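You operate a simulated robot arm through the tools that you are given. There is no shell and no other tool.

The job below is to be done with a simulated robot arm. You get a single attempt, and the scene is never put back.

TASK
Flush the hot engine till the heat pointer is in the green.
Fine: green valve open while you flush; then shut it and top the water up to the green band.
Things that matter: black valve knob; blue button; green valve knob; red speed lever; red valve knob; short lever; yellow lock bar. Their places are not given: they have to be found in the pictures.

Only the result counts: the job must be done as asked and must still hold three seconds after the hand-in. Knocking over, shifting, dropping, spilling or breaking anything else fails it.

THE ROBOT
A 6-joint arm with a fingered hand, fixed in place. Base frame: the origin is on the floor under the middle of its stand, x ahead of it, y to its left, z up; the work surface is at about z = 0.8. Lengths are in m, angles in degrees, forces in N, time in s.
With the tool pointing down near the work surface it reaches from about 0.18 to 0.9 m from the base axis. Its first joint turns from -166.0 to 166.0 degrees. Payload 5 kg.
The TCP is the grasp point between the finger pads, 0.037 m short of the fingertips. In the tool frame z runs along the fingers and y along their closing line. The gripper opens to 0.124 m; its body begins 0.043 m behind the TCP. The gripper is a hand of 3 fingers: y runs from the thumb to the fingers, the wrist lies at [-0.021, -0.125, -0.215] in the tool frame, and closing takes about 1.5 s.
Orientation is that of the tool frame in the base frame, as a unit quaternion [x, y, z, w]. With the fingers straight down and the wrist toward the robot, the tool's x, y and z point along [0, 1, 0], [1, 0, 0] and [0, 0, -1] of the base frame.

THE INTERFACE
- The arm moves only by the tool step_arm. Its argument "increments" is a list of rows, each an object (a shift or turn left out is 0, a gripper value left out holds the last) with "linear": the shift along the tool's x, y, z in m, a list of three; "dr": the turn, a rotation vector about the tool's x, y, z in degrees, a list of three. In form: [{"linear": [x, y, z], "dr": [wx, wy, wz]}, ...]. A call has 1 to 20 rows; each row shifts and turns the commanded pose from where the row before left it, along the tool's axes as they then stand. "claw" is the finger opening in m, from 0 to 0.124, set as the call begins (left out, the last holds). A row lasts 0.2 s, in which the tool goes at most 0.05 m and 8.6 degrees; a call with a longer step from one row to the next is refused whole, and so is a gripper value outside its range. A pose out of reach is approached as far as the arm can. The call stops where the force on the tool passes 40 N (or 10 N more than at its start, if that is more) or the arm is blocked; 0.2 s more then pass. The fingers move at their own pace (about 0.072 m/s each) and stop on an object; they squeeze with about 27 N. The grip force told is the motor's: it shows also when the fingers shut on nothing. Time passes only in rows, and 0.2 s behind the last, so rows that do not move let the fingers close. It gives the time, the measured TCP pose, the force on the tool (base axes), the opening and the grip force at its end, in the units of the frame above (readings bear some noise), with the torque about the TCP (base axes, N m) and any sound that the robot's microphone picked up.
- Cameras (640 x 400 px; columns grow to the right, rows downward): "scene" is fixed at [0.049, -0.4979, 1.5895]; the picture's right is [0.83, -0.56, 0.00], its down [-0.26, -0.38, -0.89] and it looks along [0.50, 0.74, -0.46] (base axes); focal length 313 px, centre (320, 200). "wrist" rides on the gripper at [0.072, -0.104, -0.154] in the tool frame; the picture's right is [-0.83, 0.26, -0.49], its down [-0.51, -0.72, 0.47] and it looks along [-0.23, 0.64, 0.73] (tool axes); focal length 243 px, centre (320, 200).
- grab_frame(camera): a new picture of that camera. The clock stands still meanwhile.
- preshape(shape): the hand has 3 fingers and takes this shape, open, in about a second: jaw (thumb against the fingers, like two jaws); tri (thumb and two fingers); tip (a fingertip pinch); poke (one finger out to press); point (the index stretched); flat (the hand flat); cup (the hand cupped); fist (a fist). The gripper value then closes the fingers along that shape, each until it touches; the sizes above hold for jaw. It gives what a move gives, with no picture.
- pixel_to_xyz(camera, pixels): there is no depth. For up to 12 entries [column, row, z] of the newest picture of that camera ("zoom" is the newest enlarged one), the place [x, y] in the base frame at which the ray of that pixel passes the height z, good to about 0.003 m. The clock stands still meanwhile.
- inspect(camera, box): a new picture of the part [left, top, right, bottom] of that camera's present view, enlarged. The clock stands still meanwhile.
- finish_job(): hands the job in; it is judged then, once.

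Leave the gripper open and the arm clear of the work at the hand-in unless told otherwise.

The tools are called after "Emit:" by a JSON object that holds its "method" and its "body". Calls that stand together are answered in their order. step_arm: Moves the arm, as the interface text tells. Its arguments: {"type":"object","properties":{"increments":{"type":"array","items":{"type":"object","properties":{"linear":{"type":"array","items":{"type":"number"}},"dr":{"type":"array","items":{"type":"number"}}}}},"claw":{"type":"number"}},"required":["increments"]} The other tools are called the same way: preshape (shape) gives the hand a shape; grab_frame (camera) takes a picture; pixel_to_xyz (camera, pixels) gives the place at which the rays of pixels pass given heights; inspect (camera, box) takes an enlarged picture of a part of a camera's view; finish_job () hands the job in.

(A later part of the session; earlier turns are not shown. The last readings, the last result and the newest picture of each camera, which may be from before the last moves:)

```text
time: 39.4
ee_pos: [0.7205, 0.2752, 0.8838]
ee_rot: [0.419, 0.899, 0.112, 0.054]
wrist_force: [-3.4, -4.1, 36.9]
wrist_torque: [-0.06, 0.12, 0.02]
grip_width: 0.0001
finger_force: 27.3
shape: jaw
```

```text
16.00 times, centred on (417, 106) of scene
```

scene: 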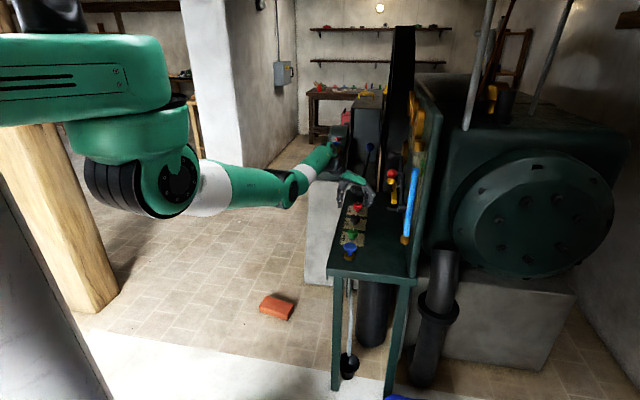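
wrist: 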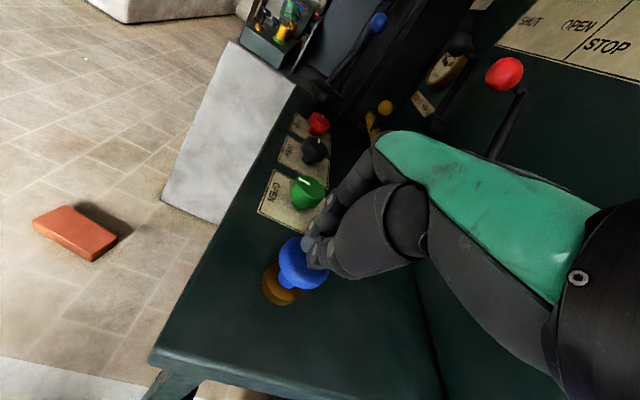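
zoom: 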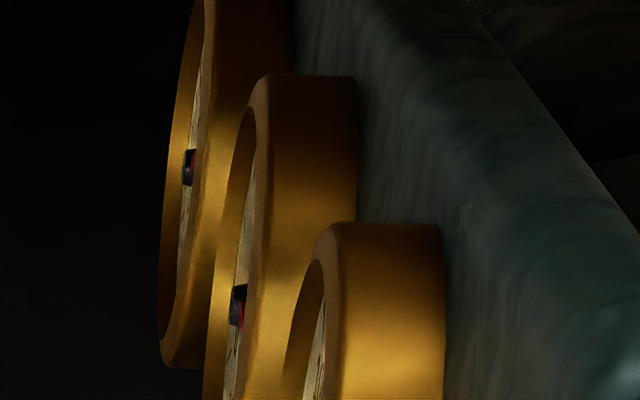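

The level holds steady while flushing, and the needle glimpsed on the middle gauge is starting to move. I'll hold 3 s more and look again.

Emit:
{"method": "step_arm", "body": {"increments": [{}, {}, {}, {}, {}, {}, {}, {}, {}, {}, {}, {}, {}, {}]}}

Emit:
{"method": "inspect", "body": {"camera": "scene", "box": [410, 112, 420, 118]}}

Emit:
{"method": "inspect", "body": {"camera": "scene", "box": [330, 140, 440, 270]}}

```text
time: 42.4
ee_pos: [0.7213, 0.2752, 0.8838]
ee_rot: [0.419, 0.899, 0.112, 0.054]
wrist_force: [-3.1, -4.0, 37.3]
wrist_torque: [-0.03, 0.15, 0.01]
grip_width: 0.0
finger_force: 27.7
shape: jaw
```

```text
16.00 times, centred on (415, 115) of scene
```

zoom: 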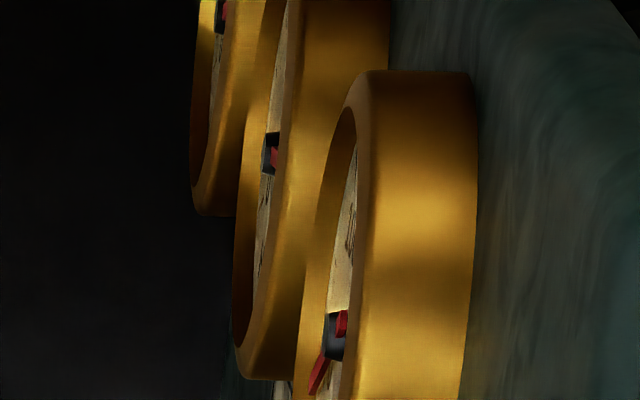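

```text
3.08 times, centred on (385, 205) of scene
```

zoom: 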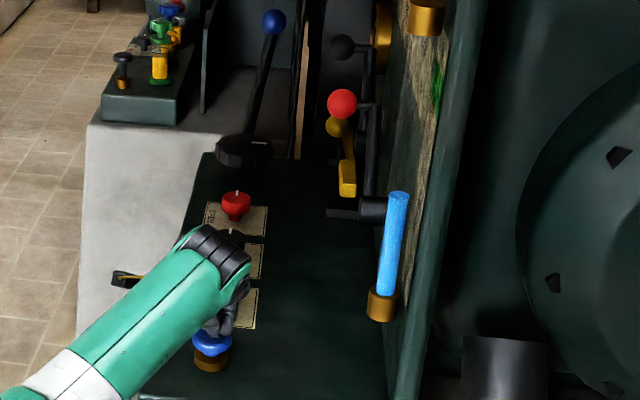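

The middle (HEAT) needle has swung from lower right to nearly horizontal, and the level holds steady. I'll hold another 3 s.

Emit:
{"method": "step_arm", "body": {"increments": [{}, {}, {}, {}, {}, {}, {}, {}, {}, {}, {}, {}, {}, {}]}}

Emit:
{"method": "inspect", "body": {"camera": "scene", "box": [410, 110, 420, 116]}}

Emit:
{"method": "inspect", "body": {"camera": "scene", "box": [330, 140, 440, 270]}}

```text
time: 45.4
ee_pos: [0.7205, 0.2754, 0.8843]
ee_rot: [0.419, 0.899, 0.112, 0.054]
wrist_force: [-3.0, -4.0, 37.7]
wrist_torque: [-0.06, 0.14, -0.02]
grip_width: 0.0
finger_force: 26.9
shape: jaw
```

```text
16.00 times, centred on (415, 113) of scene
```

zoom: 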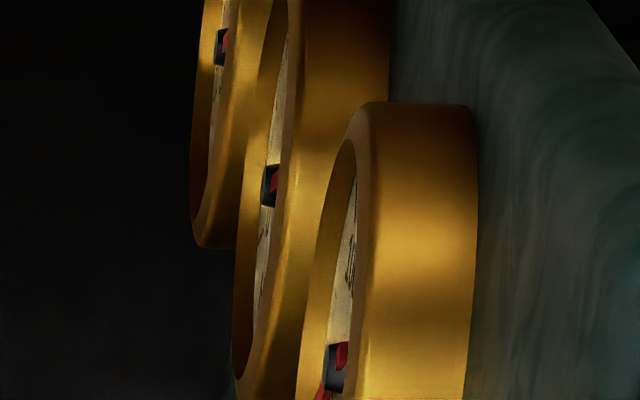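

```text
3.08 times, centred on (385, 205) of scene
```

zoom: 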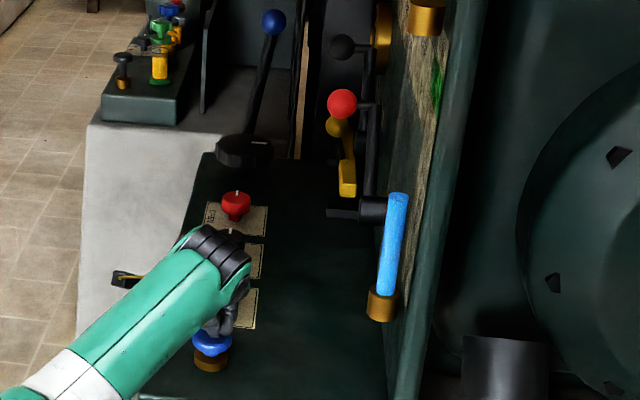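

The HEAT needle is now slightly above horizontal on its right side. I'll hold about 3 s more and compare.

Emit:
{"method": "step_arm", "body": {"increments": [{}, {}, {}, {}, {}, {}, {}, {}, {}, {}, {}, {}, {}, {}]}}

Emit:
{"method": "inspect", "body": {"camera": "scene", "box": [410, 110, 420, 116]}}

```text
time: 48.4
ee_pos: [0.7194, 0.2756, 0.8828]
ee_rot: [0.419, 0.9, 0.113, 0.054]
wrist_force: [-4.0, -3.7, 38.2]
wrist_torque: [-0.03, 0.13, 0.01]
grip_width: 0.0
finger_force: 26.8
shape: jaw
```

```text
16.00 times, centred on (415, 113) of scene
```

zoom: 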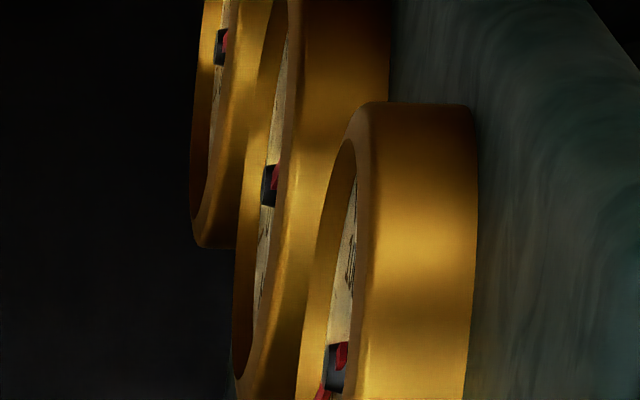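

The needle keeps climbing, roughly 4° per second, and is near the lower edge of where I think the green starts. I'll hold about 2.6 s more.

Emit:
{"method": "step_arm", "body": {"increments": [{}, {}, {}, {}, {}, {}, {}, {}, {}, {}, {}, {}]}}

Emit:
{"method": "inspect", "body": {"camera": "scene", "box": [410, 110, 420, 116]}}

Emit:
{"method": "inspect", "body": {"camera": "scene", "box": [330, 140, 440, 270]}}

```text
time: 51.0
ee_pos: [0.7207, 0.2743, 0.8837]
ee_rot: [0.419, 0.899, 0.113, 0.055]
wrist_force: [-3.1, -3.7, 37.8]
wrist_torque: [-0.05, 0.1, 0.0]
grip_width: 0.0
finger_force: 27.1
shape: jaw
```

```text
16.00 times, centred on (415, 113) of scene
```

zoom: 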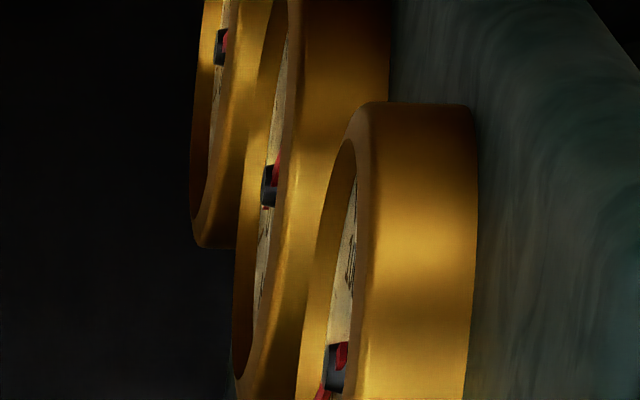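

```text
3.08 times, centred on (385, 205) of scene
```

zoom: 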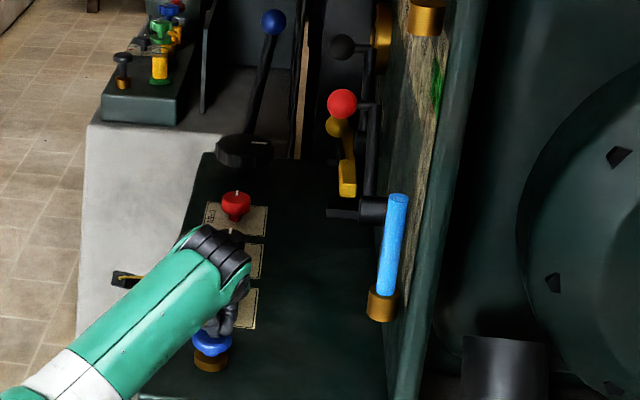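

The needle is further up and the level has barely changed. I'll release the button, rise about 0.1 m while tilting the hand up, and read the HEAT dial with the wrist camera.

Emit:
{"method": "step_arm", "body": {"increments": [{"linear": [0, 0.0085, -0.034], "dr": [-7, 0, 0]}, {"linear": [0, 0.0125, -0.0327], "dr": [-7, 0, 0]}, {"linear": [0, 0.0164, -0.0309], "dr": [-7, 0, 0]}]}}

Emit:
{"method": "grab_frame", "body": {"camera": "wrist"}}

```text
time: 51.8
ee_pos: [0.7192, 0.2717, 0.9857]
ee_rot: [0.403, 0.864, 0.273, 0.127]
wrist_force: [0.4, -1.0, -0.5]
wrist_torque: [0.01, -0.04, 0.03]
grip_width: 0.0
finger_force: 27.0
shape: jaw
```

```text
taken
```

wrist: 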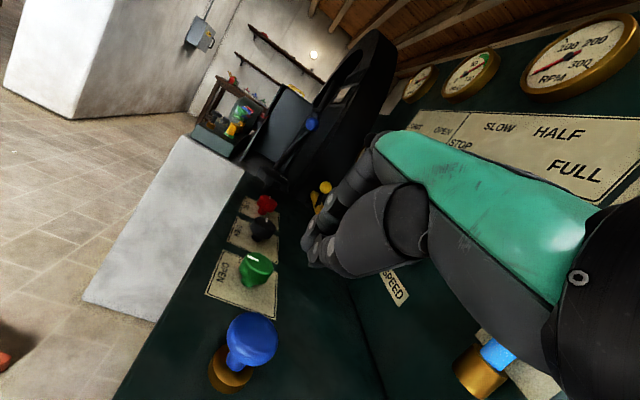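

The HEAT gauge is now in view at about (471, 74). I'll enlarge it, and the lower end of the sight tube too.

Emit:
{"method": "inspect", "body": {"camera": "wrist", "box": [436, 44, 506, 106]}}

Emit:
{"method": "inspect", "body": {"camera": "scene", "box": [395, 140, 445, 250]}}

```text
6.45 times, centred on (471, 75) of wrist
```

zoom: 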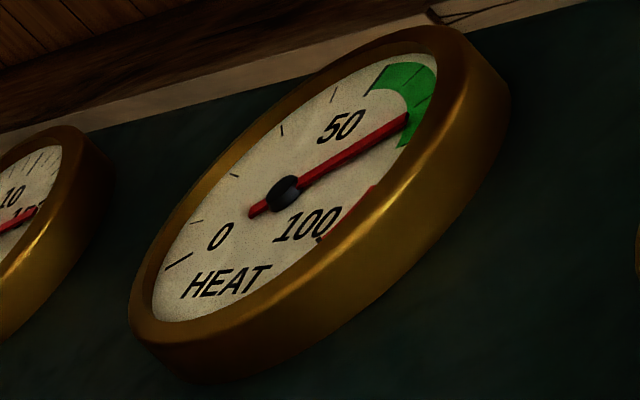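

```text
3.64 times, centred on (420, 195) of scene
```

zoom: 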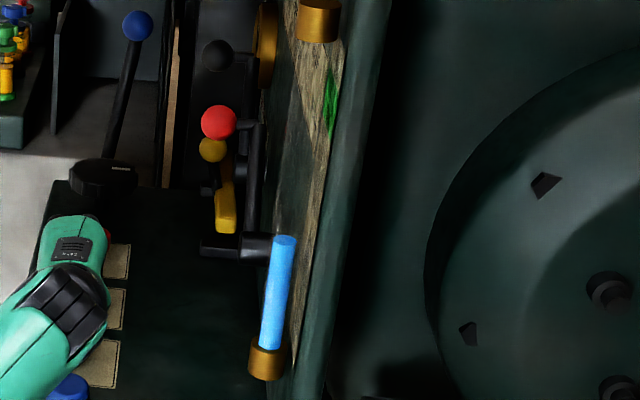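

The HEAT pointer is in the green (about 70, green from 50 to about 75). The water level drops while the drain is open, so I'll go back to the green knob at once. I'll level the hand to 14° tilt, open the fingers, and descend around the knob.

Emit:
{"method": "step_arm", "body": {"increments": [{"linear": [0.0039, 0.0227, 0.033], "dr": [7, 0, 0]}, {"linear": [0.0039, 0.0265, 0.03], "dr": [7, 0, 0]}, {"linear": [0.0039, 0.03, 0.0265], "dr": [7, 0, 0]}, {"linear": [0.0039, 0.033, 0.0227]}, {"linear": [0, -0.0061, 0.0246]}, {"linear": [0, -0.0061, 0.0246]}], "claw": 0.085}}

Emit:
{"method": "grab_frame", "body": {"camera": "wrist"}}

```text
time: 53.2
ee_pos: [0.8237, 0.3824, 0.8784]
ee_rot: [0.419, 0.9, 0.11, 0.053]
wrist_force: [-0.4, -0.1, -0.5]
wrist_torque: [0.0, 0.0, -0.03]
grip_width: 0.0849
finger_force: 0.0
shape: jaw
```

```text
taken
```

wrist: 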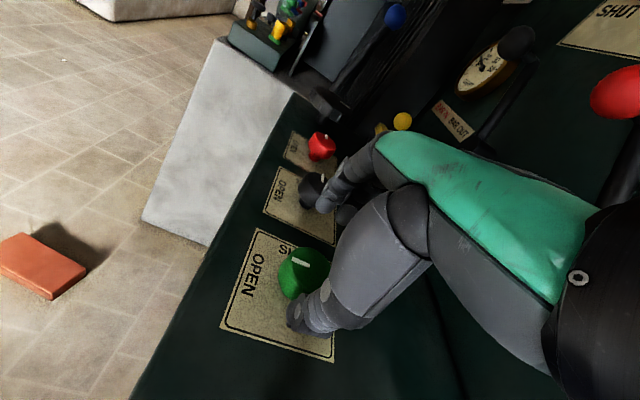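

Aligned over the knob. I'll descend the last 2.4 cm, grip, and turn 46° clockwise toward SHUT.

Emit:
{"method": "step_arm", "body": {"increments": [{"linear": [-0.0018, -0.0074, 0.0238]}, {}]}}

Emit:
{"method": "step_arm", "body": {"increments": [{}, {}, {}, {}, {"dr": [0, -1.855, 7.442]}, {"dr": [0, -1.855, 7.442]}, {"dr": [0, -1.855, 7.442]}, {"dr": [0, -1.855, 7.442]}, {"dr": [0, -1.855, 7.442]}, {"dr": [0, -1.855, 7.442]}], "claw": 0.03}}

Emit:
{"method": "inspect", "body": {"camera": "wrist", "box": [220, 190, 380, 350]}}

Emit:
{"method": "inspect", "body": {"camera": "scene", "box": [395, 140, 445, 250]}}

```text
time: 53.8
ee_pos: [0.8236, 0.381, 0.8537]
ee_rot: [0.419, 0.9, 0.11, 0.052]
wrist_force: [0.2, 0.5, 0.3]
wrist_torque: [0.01, 0.0, 0.0]
grip_width: 0.0848
finger_force: 0.0
shape: jaw
```

```text
time: 56.0
ee_pos: [0.8241, 0.3806, 0.8534]
ee_rot: [0.737, 0.664, 0.082, 0.091]
wrist_force: [-8.6, 1.3, -3.1]
wrist_torque: [0.05, 0.15, -0.01]
grip_width: 0.0335
finger_force: 0.2
shape: jaw
```

```text
2.50 times, centred on (300, 270) of wrist
```

zoom: 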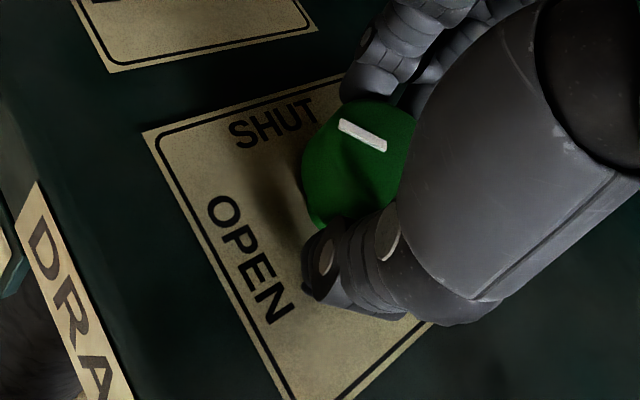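

```text
3.64 times, centred on (420, 195) of scene
```

zoom: 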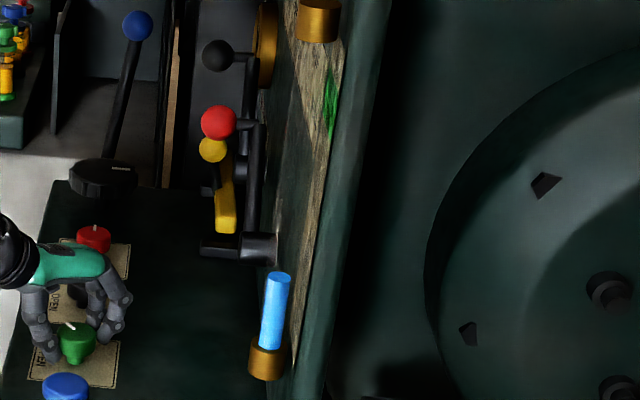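

The knob is now halfway back. I'll open, swing the hand back 48°, and look before the second bite.

Emit:
{"method": "step_arm", "body": {"increments": [{}, {}, {}, {}, {"dr": [0, 1.935, -7.762]}, {"dr": [0, 1.935, -7.762]}, {"dr": [0, 1.935, -7.762]}, {"dr": [0, 1.935, -7.762]}, {"dr": [0, 1.935, -7.762]}, {"dr": [0, 1.935, -7.762]}], "claw": 0.085}}

Emit:
{"method": "inspect", "body": {"camera": "wrist", "box": [220, 190, 380, 350]}}

```text
time: 58.2
ee_pos: [0.8247, 0.3809, 0.8536]
ee_rot: [0.403, 0.907, 0.112, 0.05]
wrist_force: [0.0, -0.6, -0.8]
wrist_torque: [-0.02, -0.05, 0.01]
grip_width: 0.0844
finger_force: 0.0
shape: jaw
```

```text
2.50 times, centred on (300, 270) of wrist
```

zoom: 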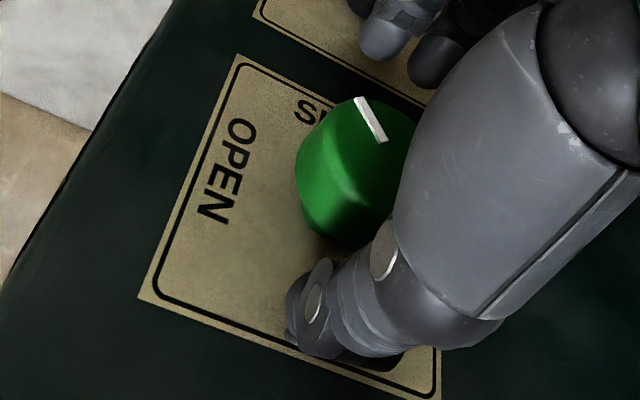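

The mark is halfway, as expected. I'll grip firmly and turn 46° clockwise to SHUT.

Emit:
{"method": "step_arm", "body": {"increments": [{}, {}, {}, {}, {}, {"dr": [0, -1.855, 7.442]}, {"dr": [0, -1.855, 7.442]}, {"dr": [0, -1.855, 7.442]}, {"dr": [0, -1.855, 7.442]}, {"dr": [0, -1.855, 7.442]}, {"dr": [0, -1.855, 7.442]}], "claw": 0.015}}

Emit:
{"method": "inspect", "body": {"camera": "wrist", "box": [220, 190, 380, 350]}}

Emit:
{"method": "inspect", "body": {"camera": "scene", "box": [395, 140, 445, 250]}}

```text
time: 60.6
ee_pos: [0.8234, 0.3807, 0.8518]
ee_rot: [0.725, 0.678, 0.081, 0.088]
wrist_force: [1.7, 0.1, -23.5]
wrist_torque: [0.05, -0.39, 0.23]
grip_width: 0.0373
finger_force: 26.8
shape: jaw
```

```text
2.50 times, centred on (300, 270) of wrist
```

zoom: 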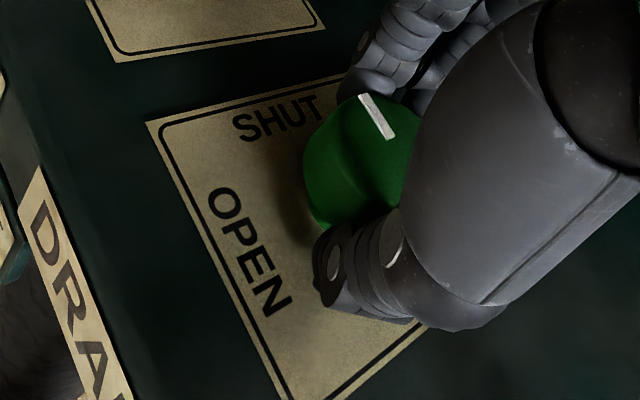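

```text
3.64 times, centred on (420, 195) of scene
```

zoom: 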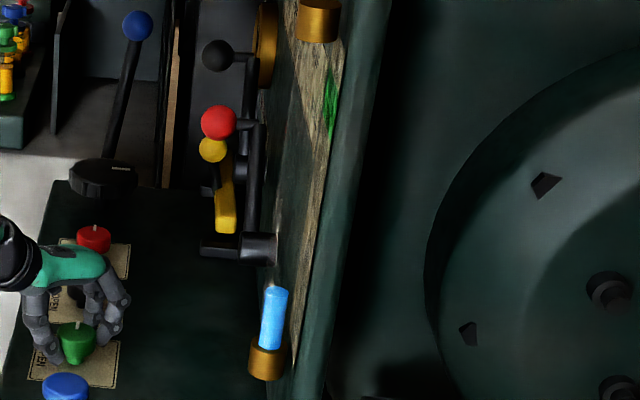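

The mark seems back toward SHUT. I'll compare it with the untouched black and red knobs' marks.

Emit:
{"method": "inspect", "body": {"camera": "scene", "box": [335, 195, 375, 245]}}

Emit:
{"method": "grab_frame", "body": {"camera": "wrist"}}

```text
8.00 times, centred on (355, 220) of scene
```

zoom: 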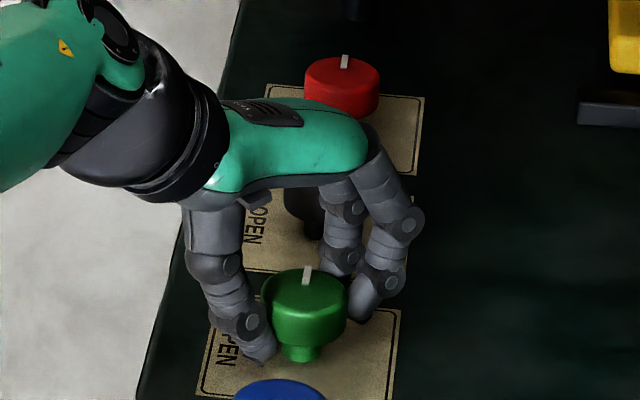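

```text
taken
```

wrist: 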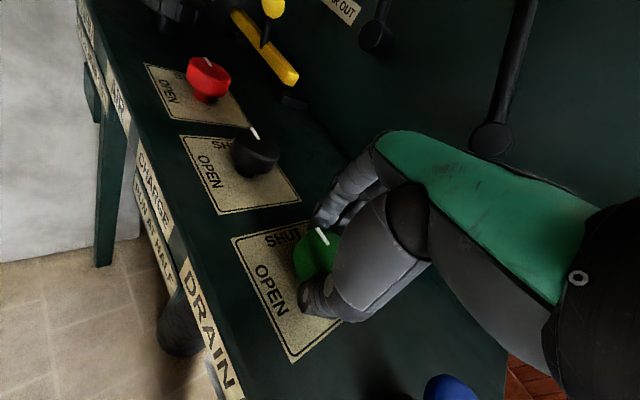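

The green mark is nearly parallel to the black one. I'll nudge 4° further clockwise to seat it and watch the forces.

Emit:
{"method": "step_arm", "body": {"increments": [{"dr": [0, -0.48, 1.94]}, {"dr": [0, -0.48, 1.94]}, {}]}}

Emit:
{"method": "inspect", "body": {"camera": "wrist", "box": [220, 190, 380, 350]}}

Emit:
{"method": "inspect", "body": {"camera": "scene", "box": [395, 140, 445, 250]}}

```text
time: 61.4
ee_pos: [0.8246, 0.3811, 0.8521]
ee_rot: [0.749, 0.651, 0.08, 0.092]
wrist_force: [-1.2, 3.1, -25.8]
wrist_torque: [0.12, -0.4, 0.45]
grip_width: 0.0366
finger_force: 26.9
shape: jaw
```

```text
2.50 times, centred on (300, 270) of wrist
```

zoom: 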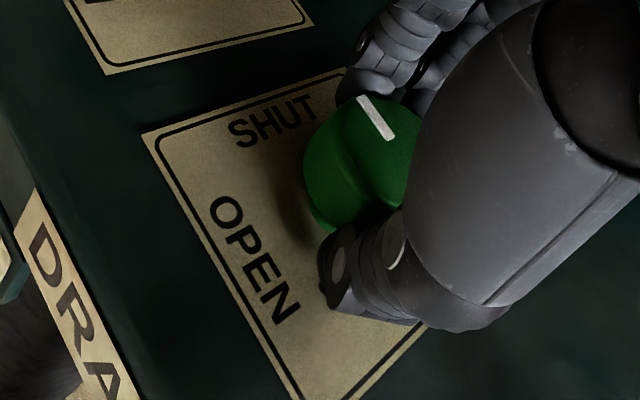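

```text
3.64 times, centred on (420, 195) of scene
```

zoom: 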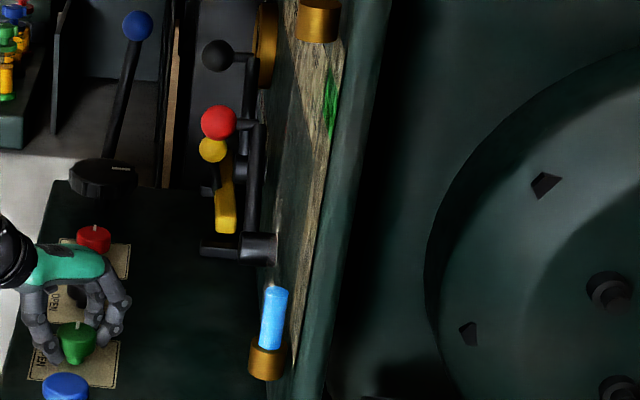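

The torque about z rose to 0.45 N·m, so the knob is against its SHUT stop, and the level has stopped falling. I'll open, rise straight up, go above the blue button, and tilt to read HEAT.

Emit:
{"method": "step_arm", "body": {"increments": [{}, {}, {}, {}, {}, {"linear": [0, 0.0048, -0.0194]}, {"linear": [0, 0.0087, -0.035]}, {"linear": [0, 0.0127, -0.0509], "dr": [0, 0, 0]}], "claw": 0.09}}

```text
refused: row 8 steps farther than a row can; nothing moved
```

My last row was too long a step. I'll resend it with shorter rises.

Emit:
{"method": "step_arm", "body": {"increments": [{}, {}, {}, {}, {}, {"linear": [0, 0.0048, -0.0194]}, {"linear": [0, 0.0087, -0.035]}, {"linear": [0, 0.0114, -0.0456]}], "claw": 0.09}}

Emit:
{"method": "grab_frame", "body": {"camera": "wrist"}}

Emit:
{"method": "inspect", "body": {"camera": "scene", "box": [395, 140, 445, 250]}}

```text
time: 63.2
ee_pos: [0.8249, 0.3801, 0.9555]
ee_rot: [0.749, 0.651, 0.079, 0.091]
wrist_force: [-0.2, 0.7, -0.8]
wrist_torque: [0.01, -0.03, 0.03]
grip_width: 0.0897
finger_force: 0.0
shape: jaw
```

```text
taken
```

wrist: 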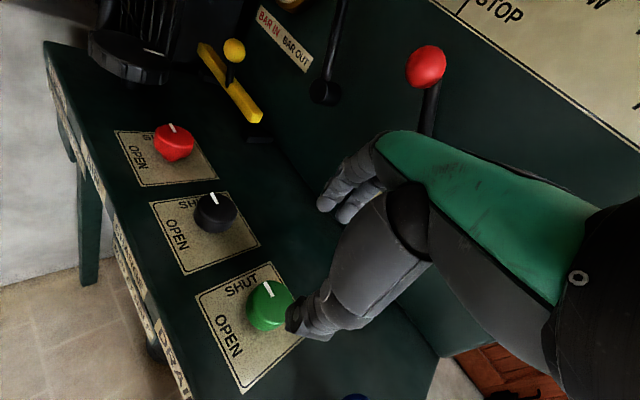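

```text
3.64 times, centred on (420, 195) of scene
```

zoom: 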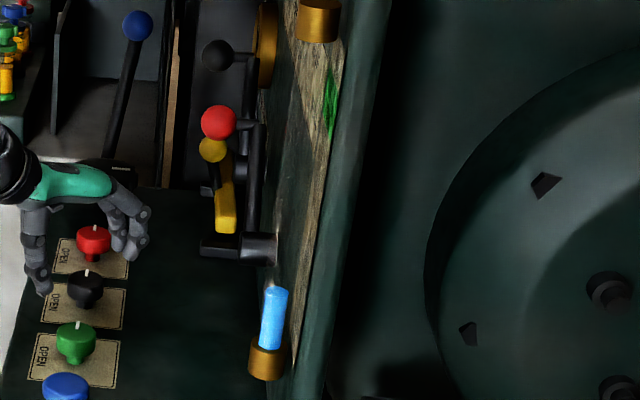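

The drain is shut and the level is steady. I'll now move above the blue button with closed fingers, turn to yaw 40°, and tilt up to read HEAT.

Emit:
{"method": "step_arm", "body": {"increments": [{"linear": [-0.0305, -0.0199, -0.01275]}, {"linear": [-0.0305, -0.0199, -0.01275]}, {"linear": [-0.0305, -0.0199, -0.01275]}, {"linear": [-0.0305, -0.0199, -0.01275]}, {"dr": [0, 1.935, -7.762]}, {"dr": [0, 1.935, -7.762]}, {"dr": [0, 1.935, -7.762]}, {"dr": [0, 1.935, -7.762]}, {"dr": [0, 1.935, -7.762]}, {"dr": [0, 1.935, -7.762]}, {"dr": [-7, 0, 0]}, {"dr": [-7, 0, 0]}, {"dr": [-7, 0, 0]}], "claw": 0.0}}

Emit:
{"method": "grab_frame", "body": {"camera": "wrist"}}

Emit:
{"method": "inspect", "body": {"camera": "wrist", "box": [436, 44, 506, 106]}}

```text
time: 66.0
ee_pos: [0.7187, 0.2715, 0.9876]
ee_rot: [0.403, 0.864, 0.274, 0.128]
wrist_force: [-0.2, -0.7, 0.3]
wrist_torque: [-0.03, 0.02, 0.0]
grip_width: 0.0
finger_force: 27.0
shape: jaw
```

```text
taken
```

wrist: 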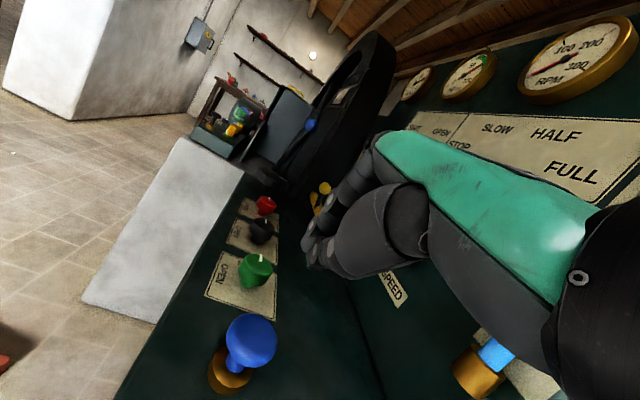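

```text
6.45 times, centred on (471, 75) of wrist
```

zoom: 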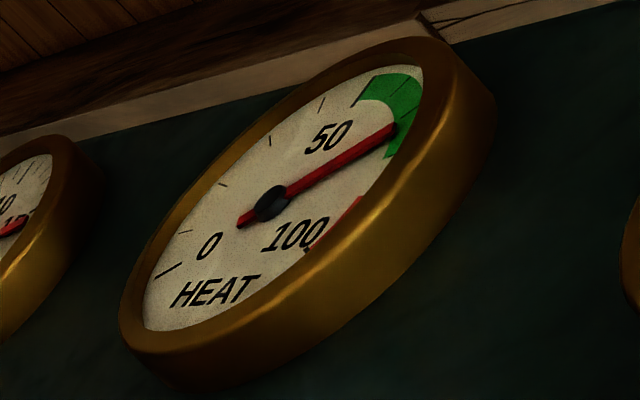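

HEAT has stayed at about 70, in the green. I'll now press the blue button again to top up: untilt, descend, press, and hold for about 2 s, then check level and heat.

Emit:
{"method": "step_arm", "body": {"increments": [{"dr": [7, 0, 0]}, {"dr": [7, 0, 0]}, {"dr": [7, 0, 0]}, {"linear": [0.0013, -0.0084, 0.0417]}, {"linear": [0.0013, -0.0084, 0.0417]}, {}]}}

Emit:
{"method": "step_arm", "body": {"increments": [{"linear": [0, -0.0024, 0.0097]}, {"linear": [0, -0.001, 0.0039]}, {"linear": [0, -0.001, 0.0039]}, {"linear": [0, -0.001, 0.0039]}, {}, {}, {}, {}, {}, {}, {}, {}]}}

Emit:
{"method": "inspect", "body": {"camera": "scene", "box": [395, 140, 445, 250]}}

Emit:
{"method": "inspect", "body": {"camera": "scene", "box": [410, 110, 420, 116]}}

```text
time: 67.4
ee_pos: [0.7221, 0.2782, 0.9005]
ee_rot: [0.419, 0.9, 0.111, 0.05]
wrist_force: [-0.2, -0.2, 0.4]
wrist_torque: [0.01, 0.01, -0.01]
grip_width: 0.0002
finger_force: 27.2
shape: jaw
```

```text
time: 70.0
ee_pos: [0.7207, 0.2771, 0.8837]
ee_rot: [0.419, 0.899, 0.113, 0.053]
wrist_force: [-3.0, -3.6, 38.5]
wrist_torque: [-0.03, 0.13, 0.03]
grip_width: 0.0
finger_force: 26.6
shape: jaw
heard: click
```

```text
3.64 times, centred on (420, 195) of scene
```

zoom: 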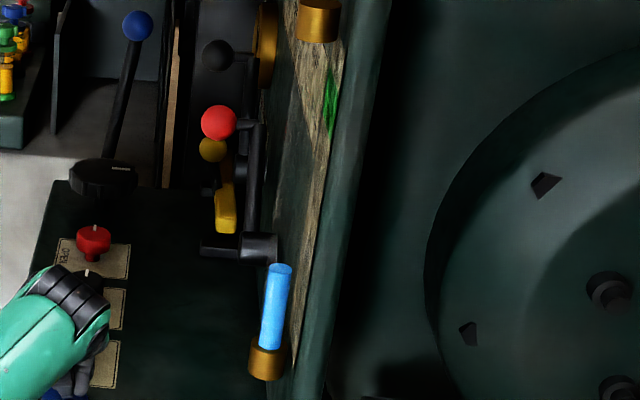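

```text
16.00 times, centred on (415, 113) of scene
```

zoom: 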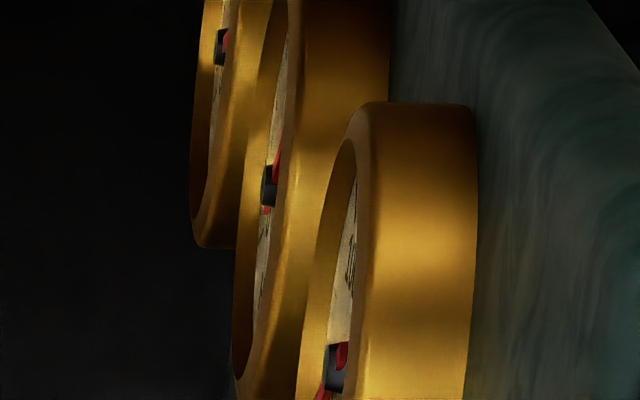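

The level rises about 12 px/s in this zoom. I'll take sharper baselines of the heat needle and the green band before continuing.

Emit:
{"method": "inspect", "body": {"camera": "scene", "box": [408, 108, 416, 113]}}

Emit:
{"method": "inspect", "body": {"camera": "scene", "box": [402, 152, 436, 182]}}

Emit:
{"method": "grab_frame", "body": {"camera": "wrist"}}

```text
16.00 times, centred on (412, 110) of scene
```

zoom: 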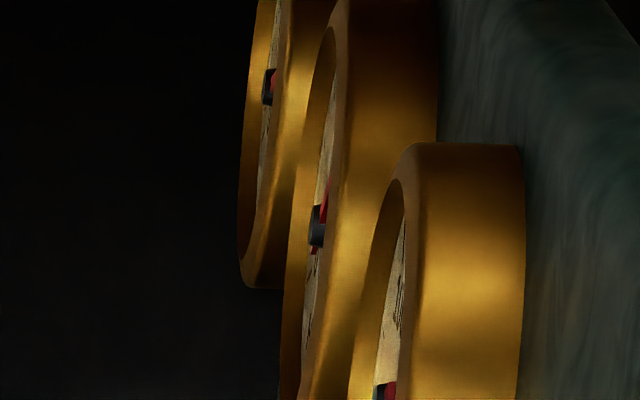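

```text
13.33 times, centred on (419, 167) of scene
```

zoom: 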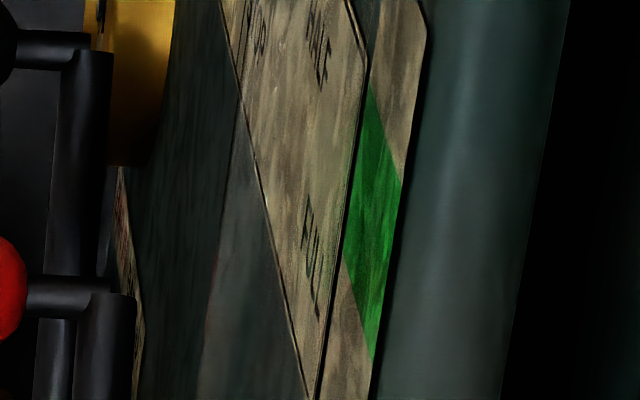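

```text
taken
```

wrist: 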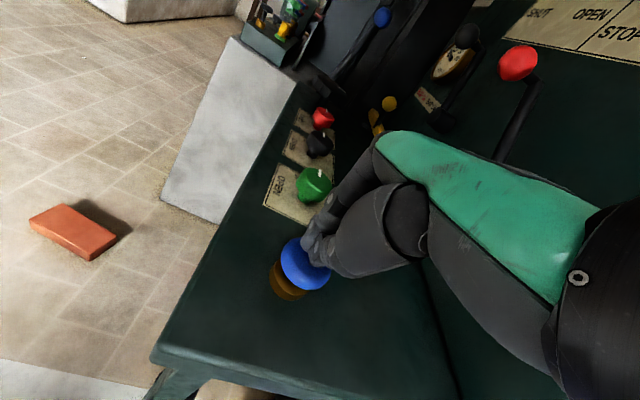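

The green band corresponds to heights of about z = 1.141 to 1.192, and the original level was about 1.16. In the 3.64x zoom the target top row for the water is about 77–126, aiming near 110. I'll hold 2.6 s more and compare the needle.

Emit:
{"method": "step_arm", "body": {"increments": [{}, {}, {}, {}, {}, {}, {}, {}, {}, {}, {}, {}]}}

Emit:
{"method": "inspect", "body": {"camera": "scene", "box": [408, 108, 416, 113]}}

Emit:
{"method": "inspect", "body": {"camera": "scene", "box": [395, 140, 445, 250]}}

```text
time: 72.6
ee_pos: [0.7213, 0.2776, 0.8831]
ee_rot: [0.418, 0.9, 0.114, 0.054]
wrist_force: [-3.7, -4.4, 38.8]
wrist_torque: [0.02, 0.11, 0.03]
grip_width: 0.0
finger_force: 27.0
shape: jaw
```

```text
16.00 times, centred on (412, 110) of scene
```

zoom: 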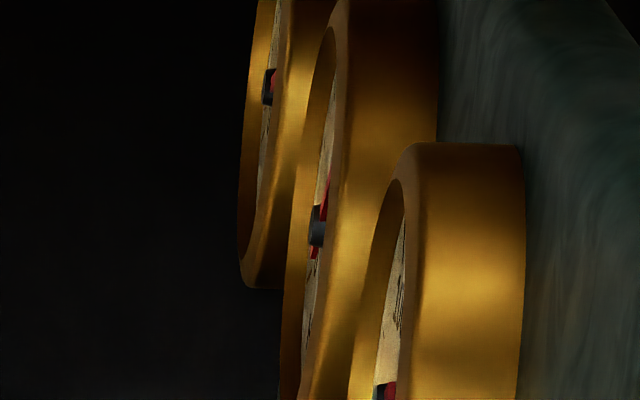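

```text
3.64 times, centred on (420, 195) of scene
```

zoom: 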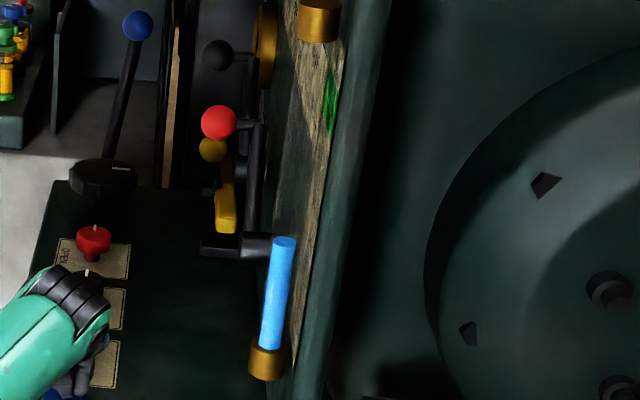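

The level rises about 10 px/s. The needle seems to creep up a little, so I'll release and read HEAT properly with the wrist camera (the drain is shut, so waiting does no harm).

Emit:
{"method": "step_arm", "body": {"increments": [{"linear": [0, 0.0085, -0.034], "dr": [-7, 0, 0]}, {"linear": [0, 0.0125, -0.0327], "dr": [-7, 0, 0]}, {"linear": [0, 0.0164, -0.0309], "dr": [-7, 0, 0]}, {}]}}

Emit:
{"method": "inspect", "body": {"camera": "wrist", "box": [436, 44, 506, 106]}}

```text
time: 73.6
ee_pos: [0.7215, 0.2779, 0.9844]
ee_rot: [0.403, 0.864, 0.273, 0.127]
wrist_force: [0.3, -0.3, 0.1]
wrist_torque: [-0.01, 0.01, -0.01]
grip_width: 0.0002
finger_force: 27.2
shape: jaw
```

```text
6.45 times, centred on (471, 75) of wrist
```

zoom: 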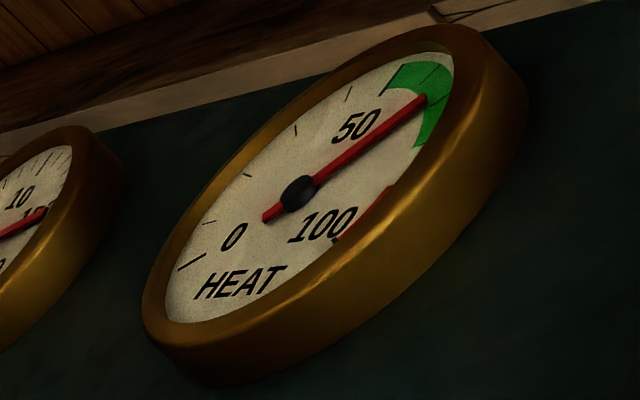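

HEAT reads about 68 now (it was about 73 before topping up), cooling roughly 1 unit per second while filling. The remaining fill should end near 57, still inside the green 50–75. I'll press again and continue.

Emit:
{"method": "step_arm", "body": {"increments": [{"dr": [7, 0, 0]}, {"dr": [7, 0, 0]}, {"dr": [7, 0, 0]}, {"linear": [0, -0.0102, 0.0398]}, {"linear": [0, -0.0102, 0.0398]}, {}]}}

Emit:
{"method": "step_arm", "body": {"increments": [{"linear": [0, -0.0024, 0.0097]}, {"linear": [0, -0.001, 0.0039]}, {"linear": [0, -0.001, 0.0039]}, {"linear": [0, -0.001, 0.0039]}, {}, {}, {}, {}, {}, {}, {}, {}, {}, {}, {}, {}, {}, {}, {}, {}]}}

Emit:
{"method": "inspect", "body": {"camera": "scene", "box": [395, 140, 445, 250]}}

Emit:
{"method": "inspect", "body": {"camera": "scene", "box": [408, 108, 416, 113]}}

```text
time: 75.0
ee_pos: [0.7192, 0.2757, 0.9019]
ee_rot: [0.419, 0.9, 0.11, 0.05]
wrist_force: [-0.2, 0.3, -0.4]
wrist_torque: [0.0, -0.01, 0.0]
grip_width: 0.0
finger_force: 27.5
shape: jaw
```

```text
time: 79.2
ee_pos: [0.7195, 0.2767, 0.8836]
ee_rot: [0.419, 0.899, 0.113, 0.053]
wrist_force: [-0.5, -2.9, 33.6]
wrist_torque: [0.01, 0.01, 0.01]
grip_width: 0.0002
finger_force: 27.1
shape: jaw
heard: click
```

```text
3.64 times, centred on (420, 195) of scene
```

zoom: 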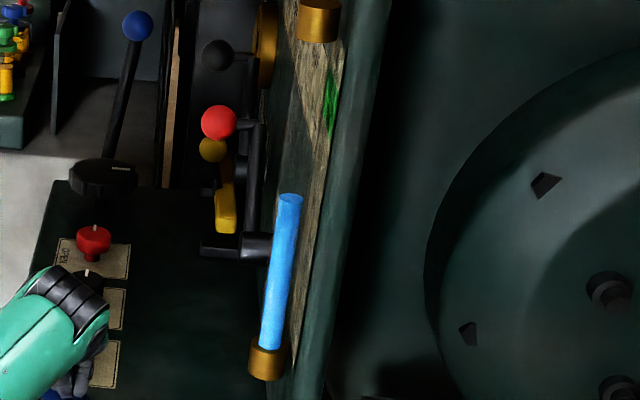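

```text
16.00 times, centred on (412, 110) of scene
```

zoom: 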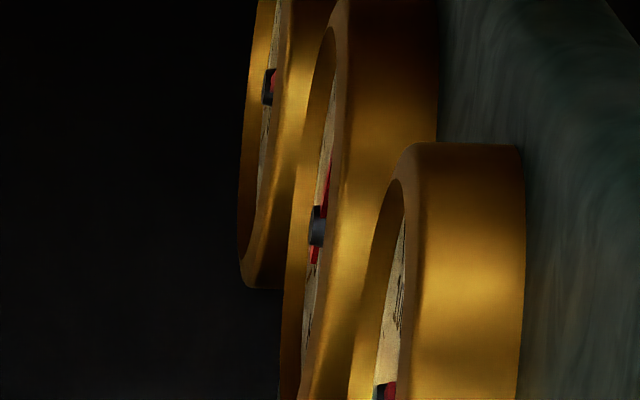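

The level top is at row 197 now. I'll hold about 4 s more.

Emit:
{"method": "step_arm", "body": {"increments": [{}, {}, {}, {}, {}, {}, {}, {}, {}, {}, {}, {}, {}, {}, {}, {}, {}, {}, {}]}}

Emit:
{"method": "inspect", "body": {"camera": "scene", "box": [395, 140, 445, 250]}}

Emit:
{"method": "inspect", "body": {"camera": "scene", "box": [408, 108, 416, 113]}}

```text
time: 83.2
ee_pos: [0.7196, 0.2763, 0.8834]
ee_rot: [0.419, 0.899, 0.113, 0.052]
wrist_force: [-0.6, -2.8, 34.4]
wrist_torque: [-0.04, -0.05, -0.02]
grip_width: 0.0
finger_force: 27.1
shape: jaw
```

```text
3.64 times, centred on (420, 195) of scene
```

zoom: 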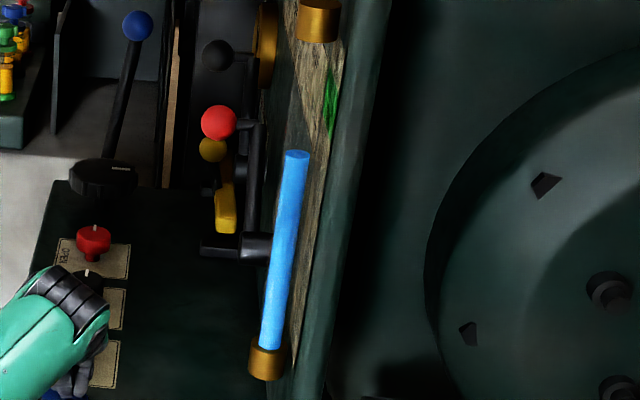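

```text
16.00 times, centred on (412, 110) of scene
```

zoom: 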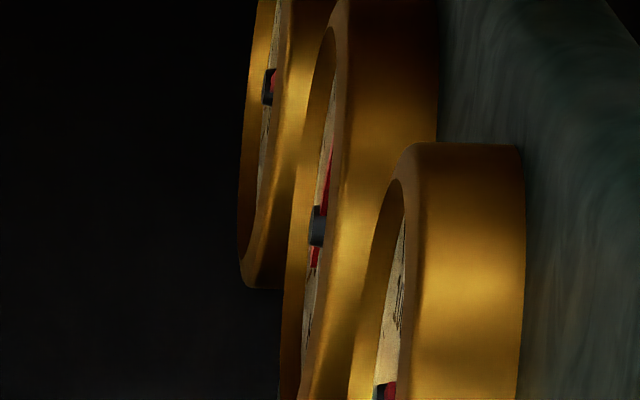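

The level is at row 155. I'll hold 3.2 s more, then check closely against the band.

Emit:
{"method": "step_arm", "body": {"increments": [{}, {}, {}, {}, {}, {}, {}, {}, {}, {}, {}, {}, {}, {}, {}]}}

Emit:
{"method": "inspect", "body": {"camera": "scene", "box": [402, 152, 436, 182]}}

Emit:
{"method": "inspect", "body": {"camera": "scene", "box": [395, 140, 445, 250]}}

Emit:
{"method": "inspect", "body": {"camera": "scene", "box": [408, 108, 416, 113]}}

```text
time: 86.4
ee_pos: [0.72, 0.2773, 0.8843]
ee_rot: [0.419, 0.899, 0.113, 0.053]
wrist_force: [-0.7, -2.9, 33.4]
wrist_torque: [-0.04, -0.02, 0.01]
grip_width: 0.0001
finger_force: 26.7
shape: jaw
```

```text
13.33 times, centred on (419, 167) of scene
```

zoom: 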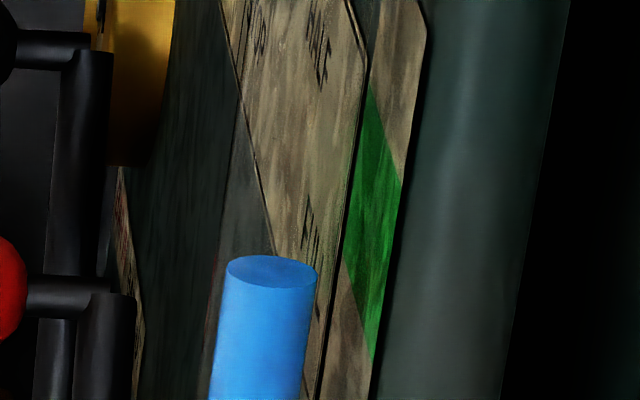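

```text
3.64 times, centred on (420, 195) of scene
```

zoom: 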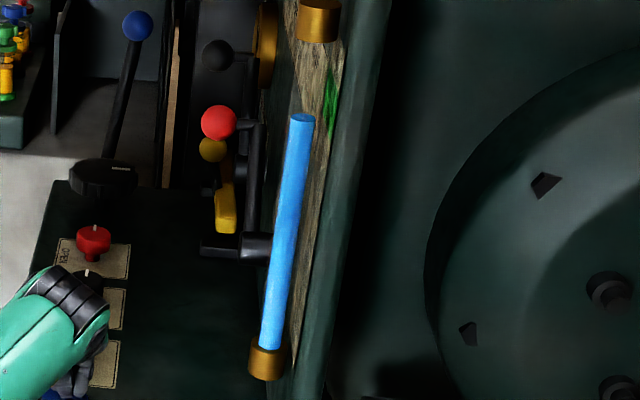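

```text
16.00 times, centred on (412, 110) of scene
```

zoom: 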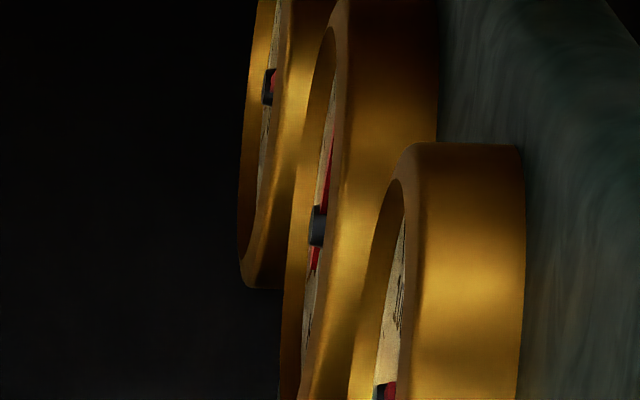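

The water top is now at about z≈1.15, just inside the band's lower part (1.141–1.192). I'll hold about 0.8 s more, then release and read HEAT and the band.

Emit:
{"method": "step_arm", "body": {"increments": [{}, {}, {}, {"linear": [0, 0.0085, -0.034], "dr": [-7, 0, 0]}, {"linear": [0, 0.0125, -0.0327], "dr": [-7, 0, 0]}, {"linear": [0, 0.0164, -0.0309], "dr": [-7, 0, 0]}, {}]}}

Emit:
{"method": "inspect", "body": {"camera": "wrist", "box": [436, 44, 506, 106]}}

Emit:
{"method": "inspect", "body": {"camera": "scene", "box": [402, 152, 436, 182]}}

Emit:
{"method": "inspect", "body": {"camera": "scene", "box": [395, 140, 445, 250]}}

```text
time: 88.0
ee_pos: [0.7195, 0.2778, 0.984]
ee_rot: [0.402, 0.865, 0.273, 0.126]
wrist_force: [0.3, 0.9, 0.2]
wrist_torque: [-0.02, 0.0, -0.01]
grip_width: 0.0
finger_force: 26.8
shape: jaw
```

```text
6.45 times, centred on (471, 75) of wrist
```

zoom: 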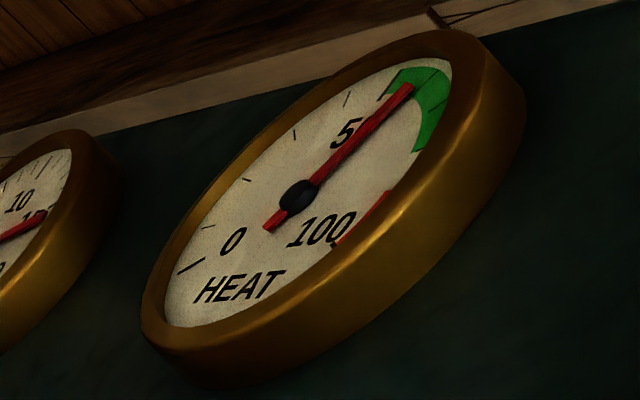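

```text
13.33 times, centred on (419, 167) of scene
```

zoom: 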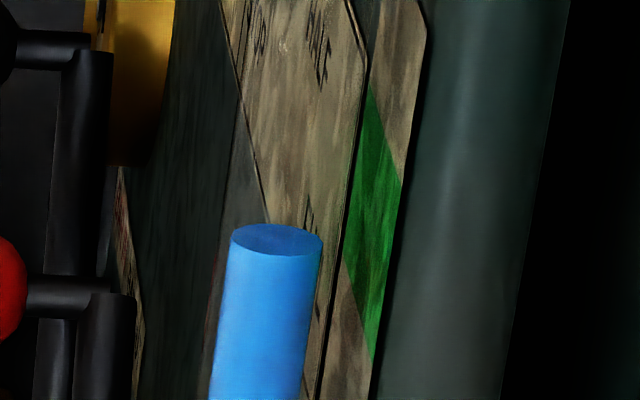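

```text
3.64 times, centred on (420, 195) of scene
```

zoom: 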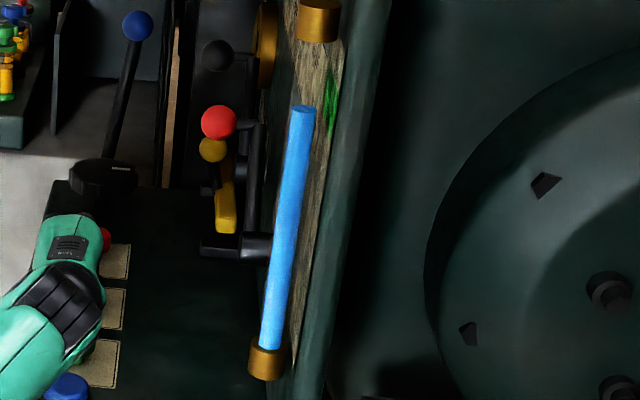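

HEAT reads about 60, well inside the green, and the water top is at about z≈1.16, within the band. I'll retreat now: untilt, rise, open the fingers, and turn toward the panel to double-check from the front.

Emit:
{"method": "step_arm", "body": {"increments": [{"linear": [0, 0.0172, -0.0246], "dr": [8.3, 0, 0]}, {"linear": [0, 0.0135, -0.0268], "dr": [8.3, 0, 0]}, {"linear": [0, 0.0094, -0.0285], "dr": [8.3, 0, 0]}, {"linear": [0, 0.0052, -0.0295]}, {"linear": [0, 0.0052, -0.0295]}, {"dr": [0, -1.476, 8.371]}, {"dr": [0, -1.476, 8.371]}, {"dr": [0, -1.476, 8.371]}, {"dr": [0, -1.476, 8.371]}, {"dr": [0, -1.476, 8.371]}, {"dr": [0, -1.476, 8.371]}, {"dr": [0, -1.476, 8.371]}, {"dr": [0, -1.476, 8.371]}, {}], "claw": 0.09}}

Emit:
{"method": "grab_frame", "body": {"camera": "wrist"}}

```text
time: 91.0
ee_pos: [0.719, 0.2757, 1.1361]
ee_rot: [0.854, 0.513, 0.046, 0.074]
wrist_force: [0.6, 0.5, -0.1]
wrist_torque: [0.0, 0.04, 0.0]
grip_width: 0.0899
finger_force: 0.1
shape: jaw
```

```text
taken
```

wrist: 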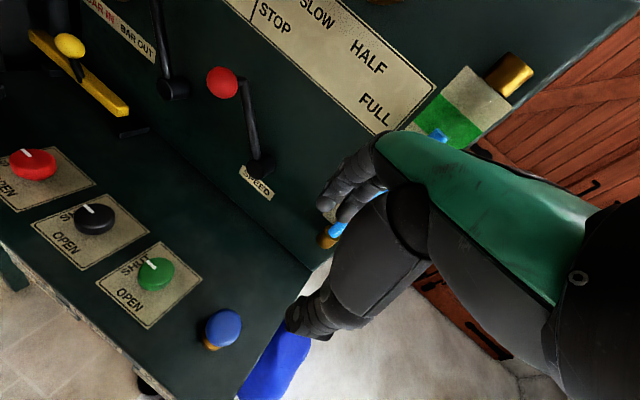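

I can see the green band at (450, 118) with the blue water top reaching it at about (438, 133). I'll enlarge this.

Emit:
{"method": "inspect", "body": {"camera": "wrist", "box": [400, 60, 530, 150]}}

Emit:
{"method": "inspect", "body": {"camera": "wrist", "box": [30, 180, 250, 350]}}

Emit:
{"method": "inspect", "body": {"camera": "scene", "box": [402, 152, 436, 182]}}

```text
4.44 times, centred on (465, 105) of wrist
```

zoom: 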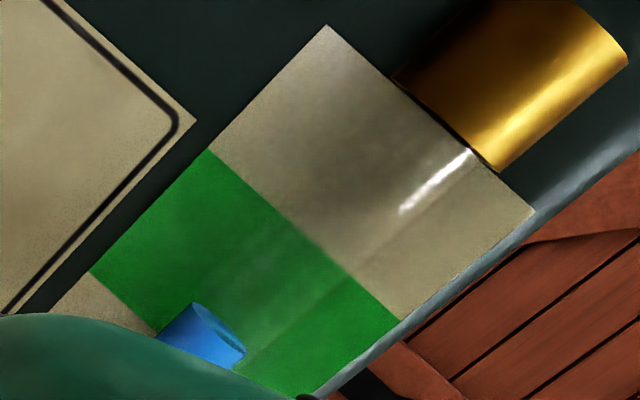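

```text
2.35 times, centred on (140, 265) of wrist
```

zoom: 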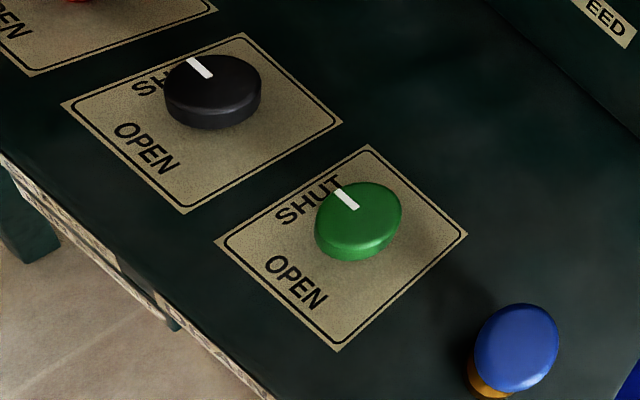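

```text
13.33 times, centred on (419, 167) of scene
```

zoom: 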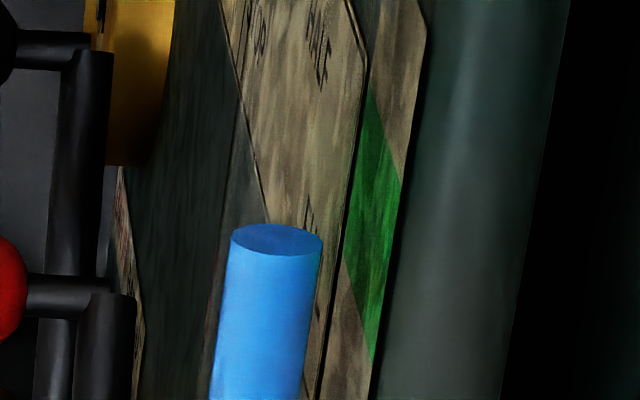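

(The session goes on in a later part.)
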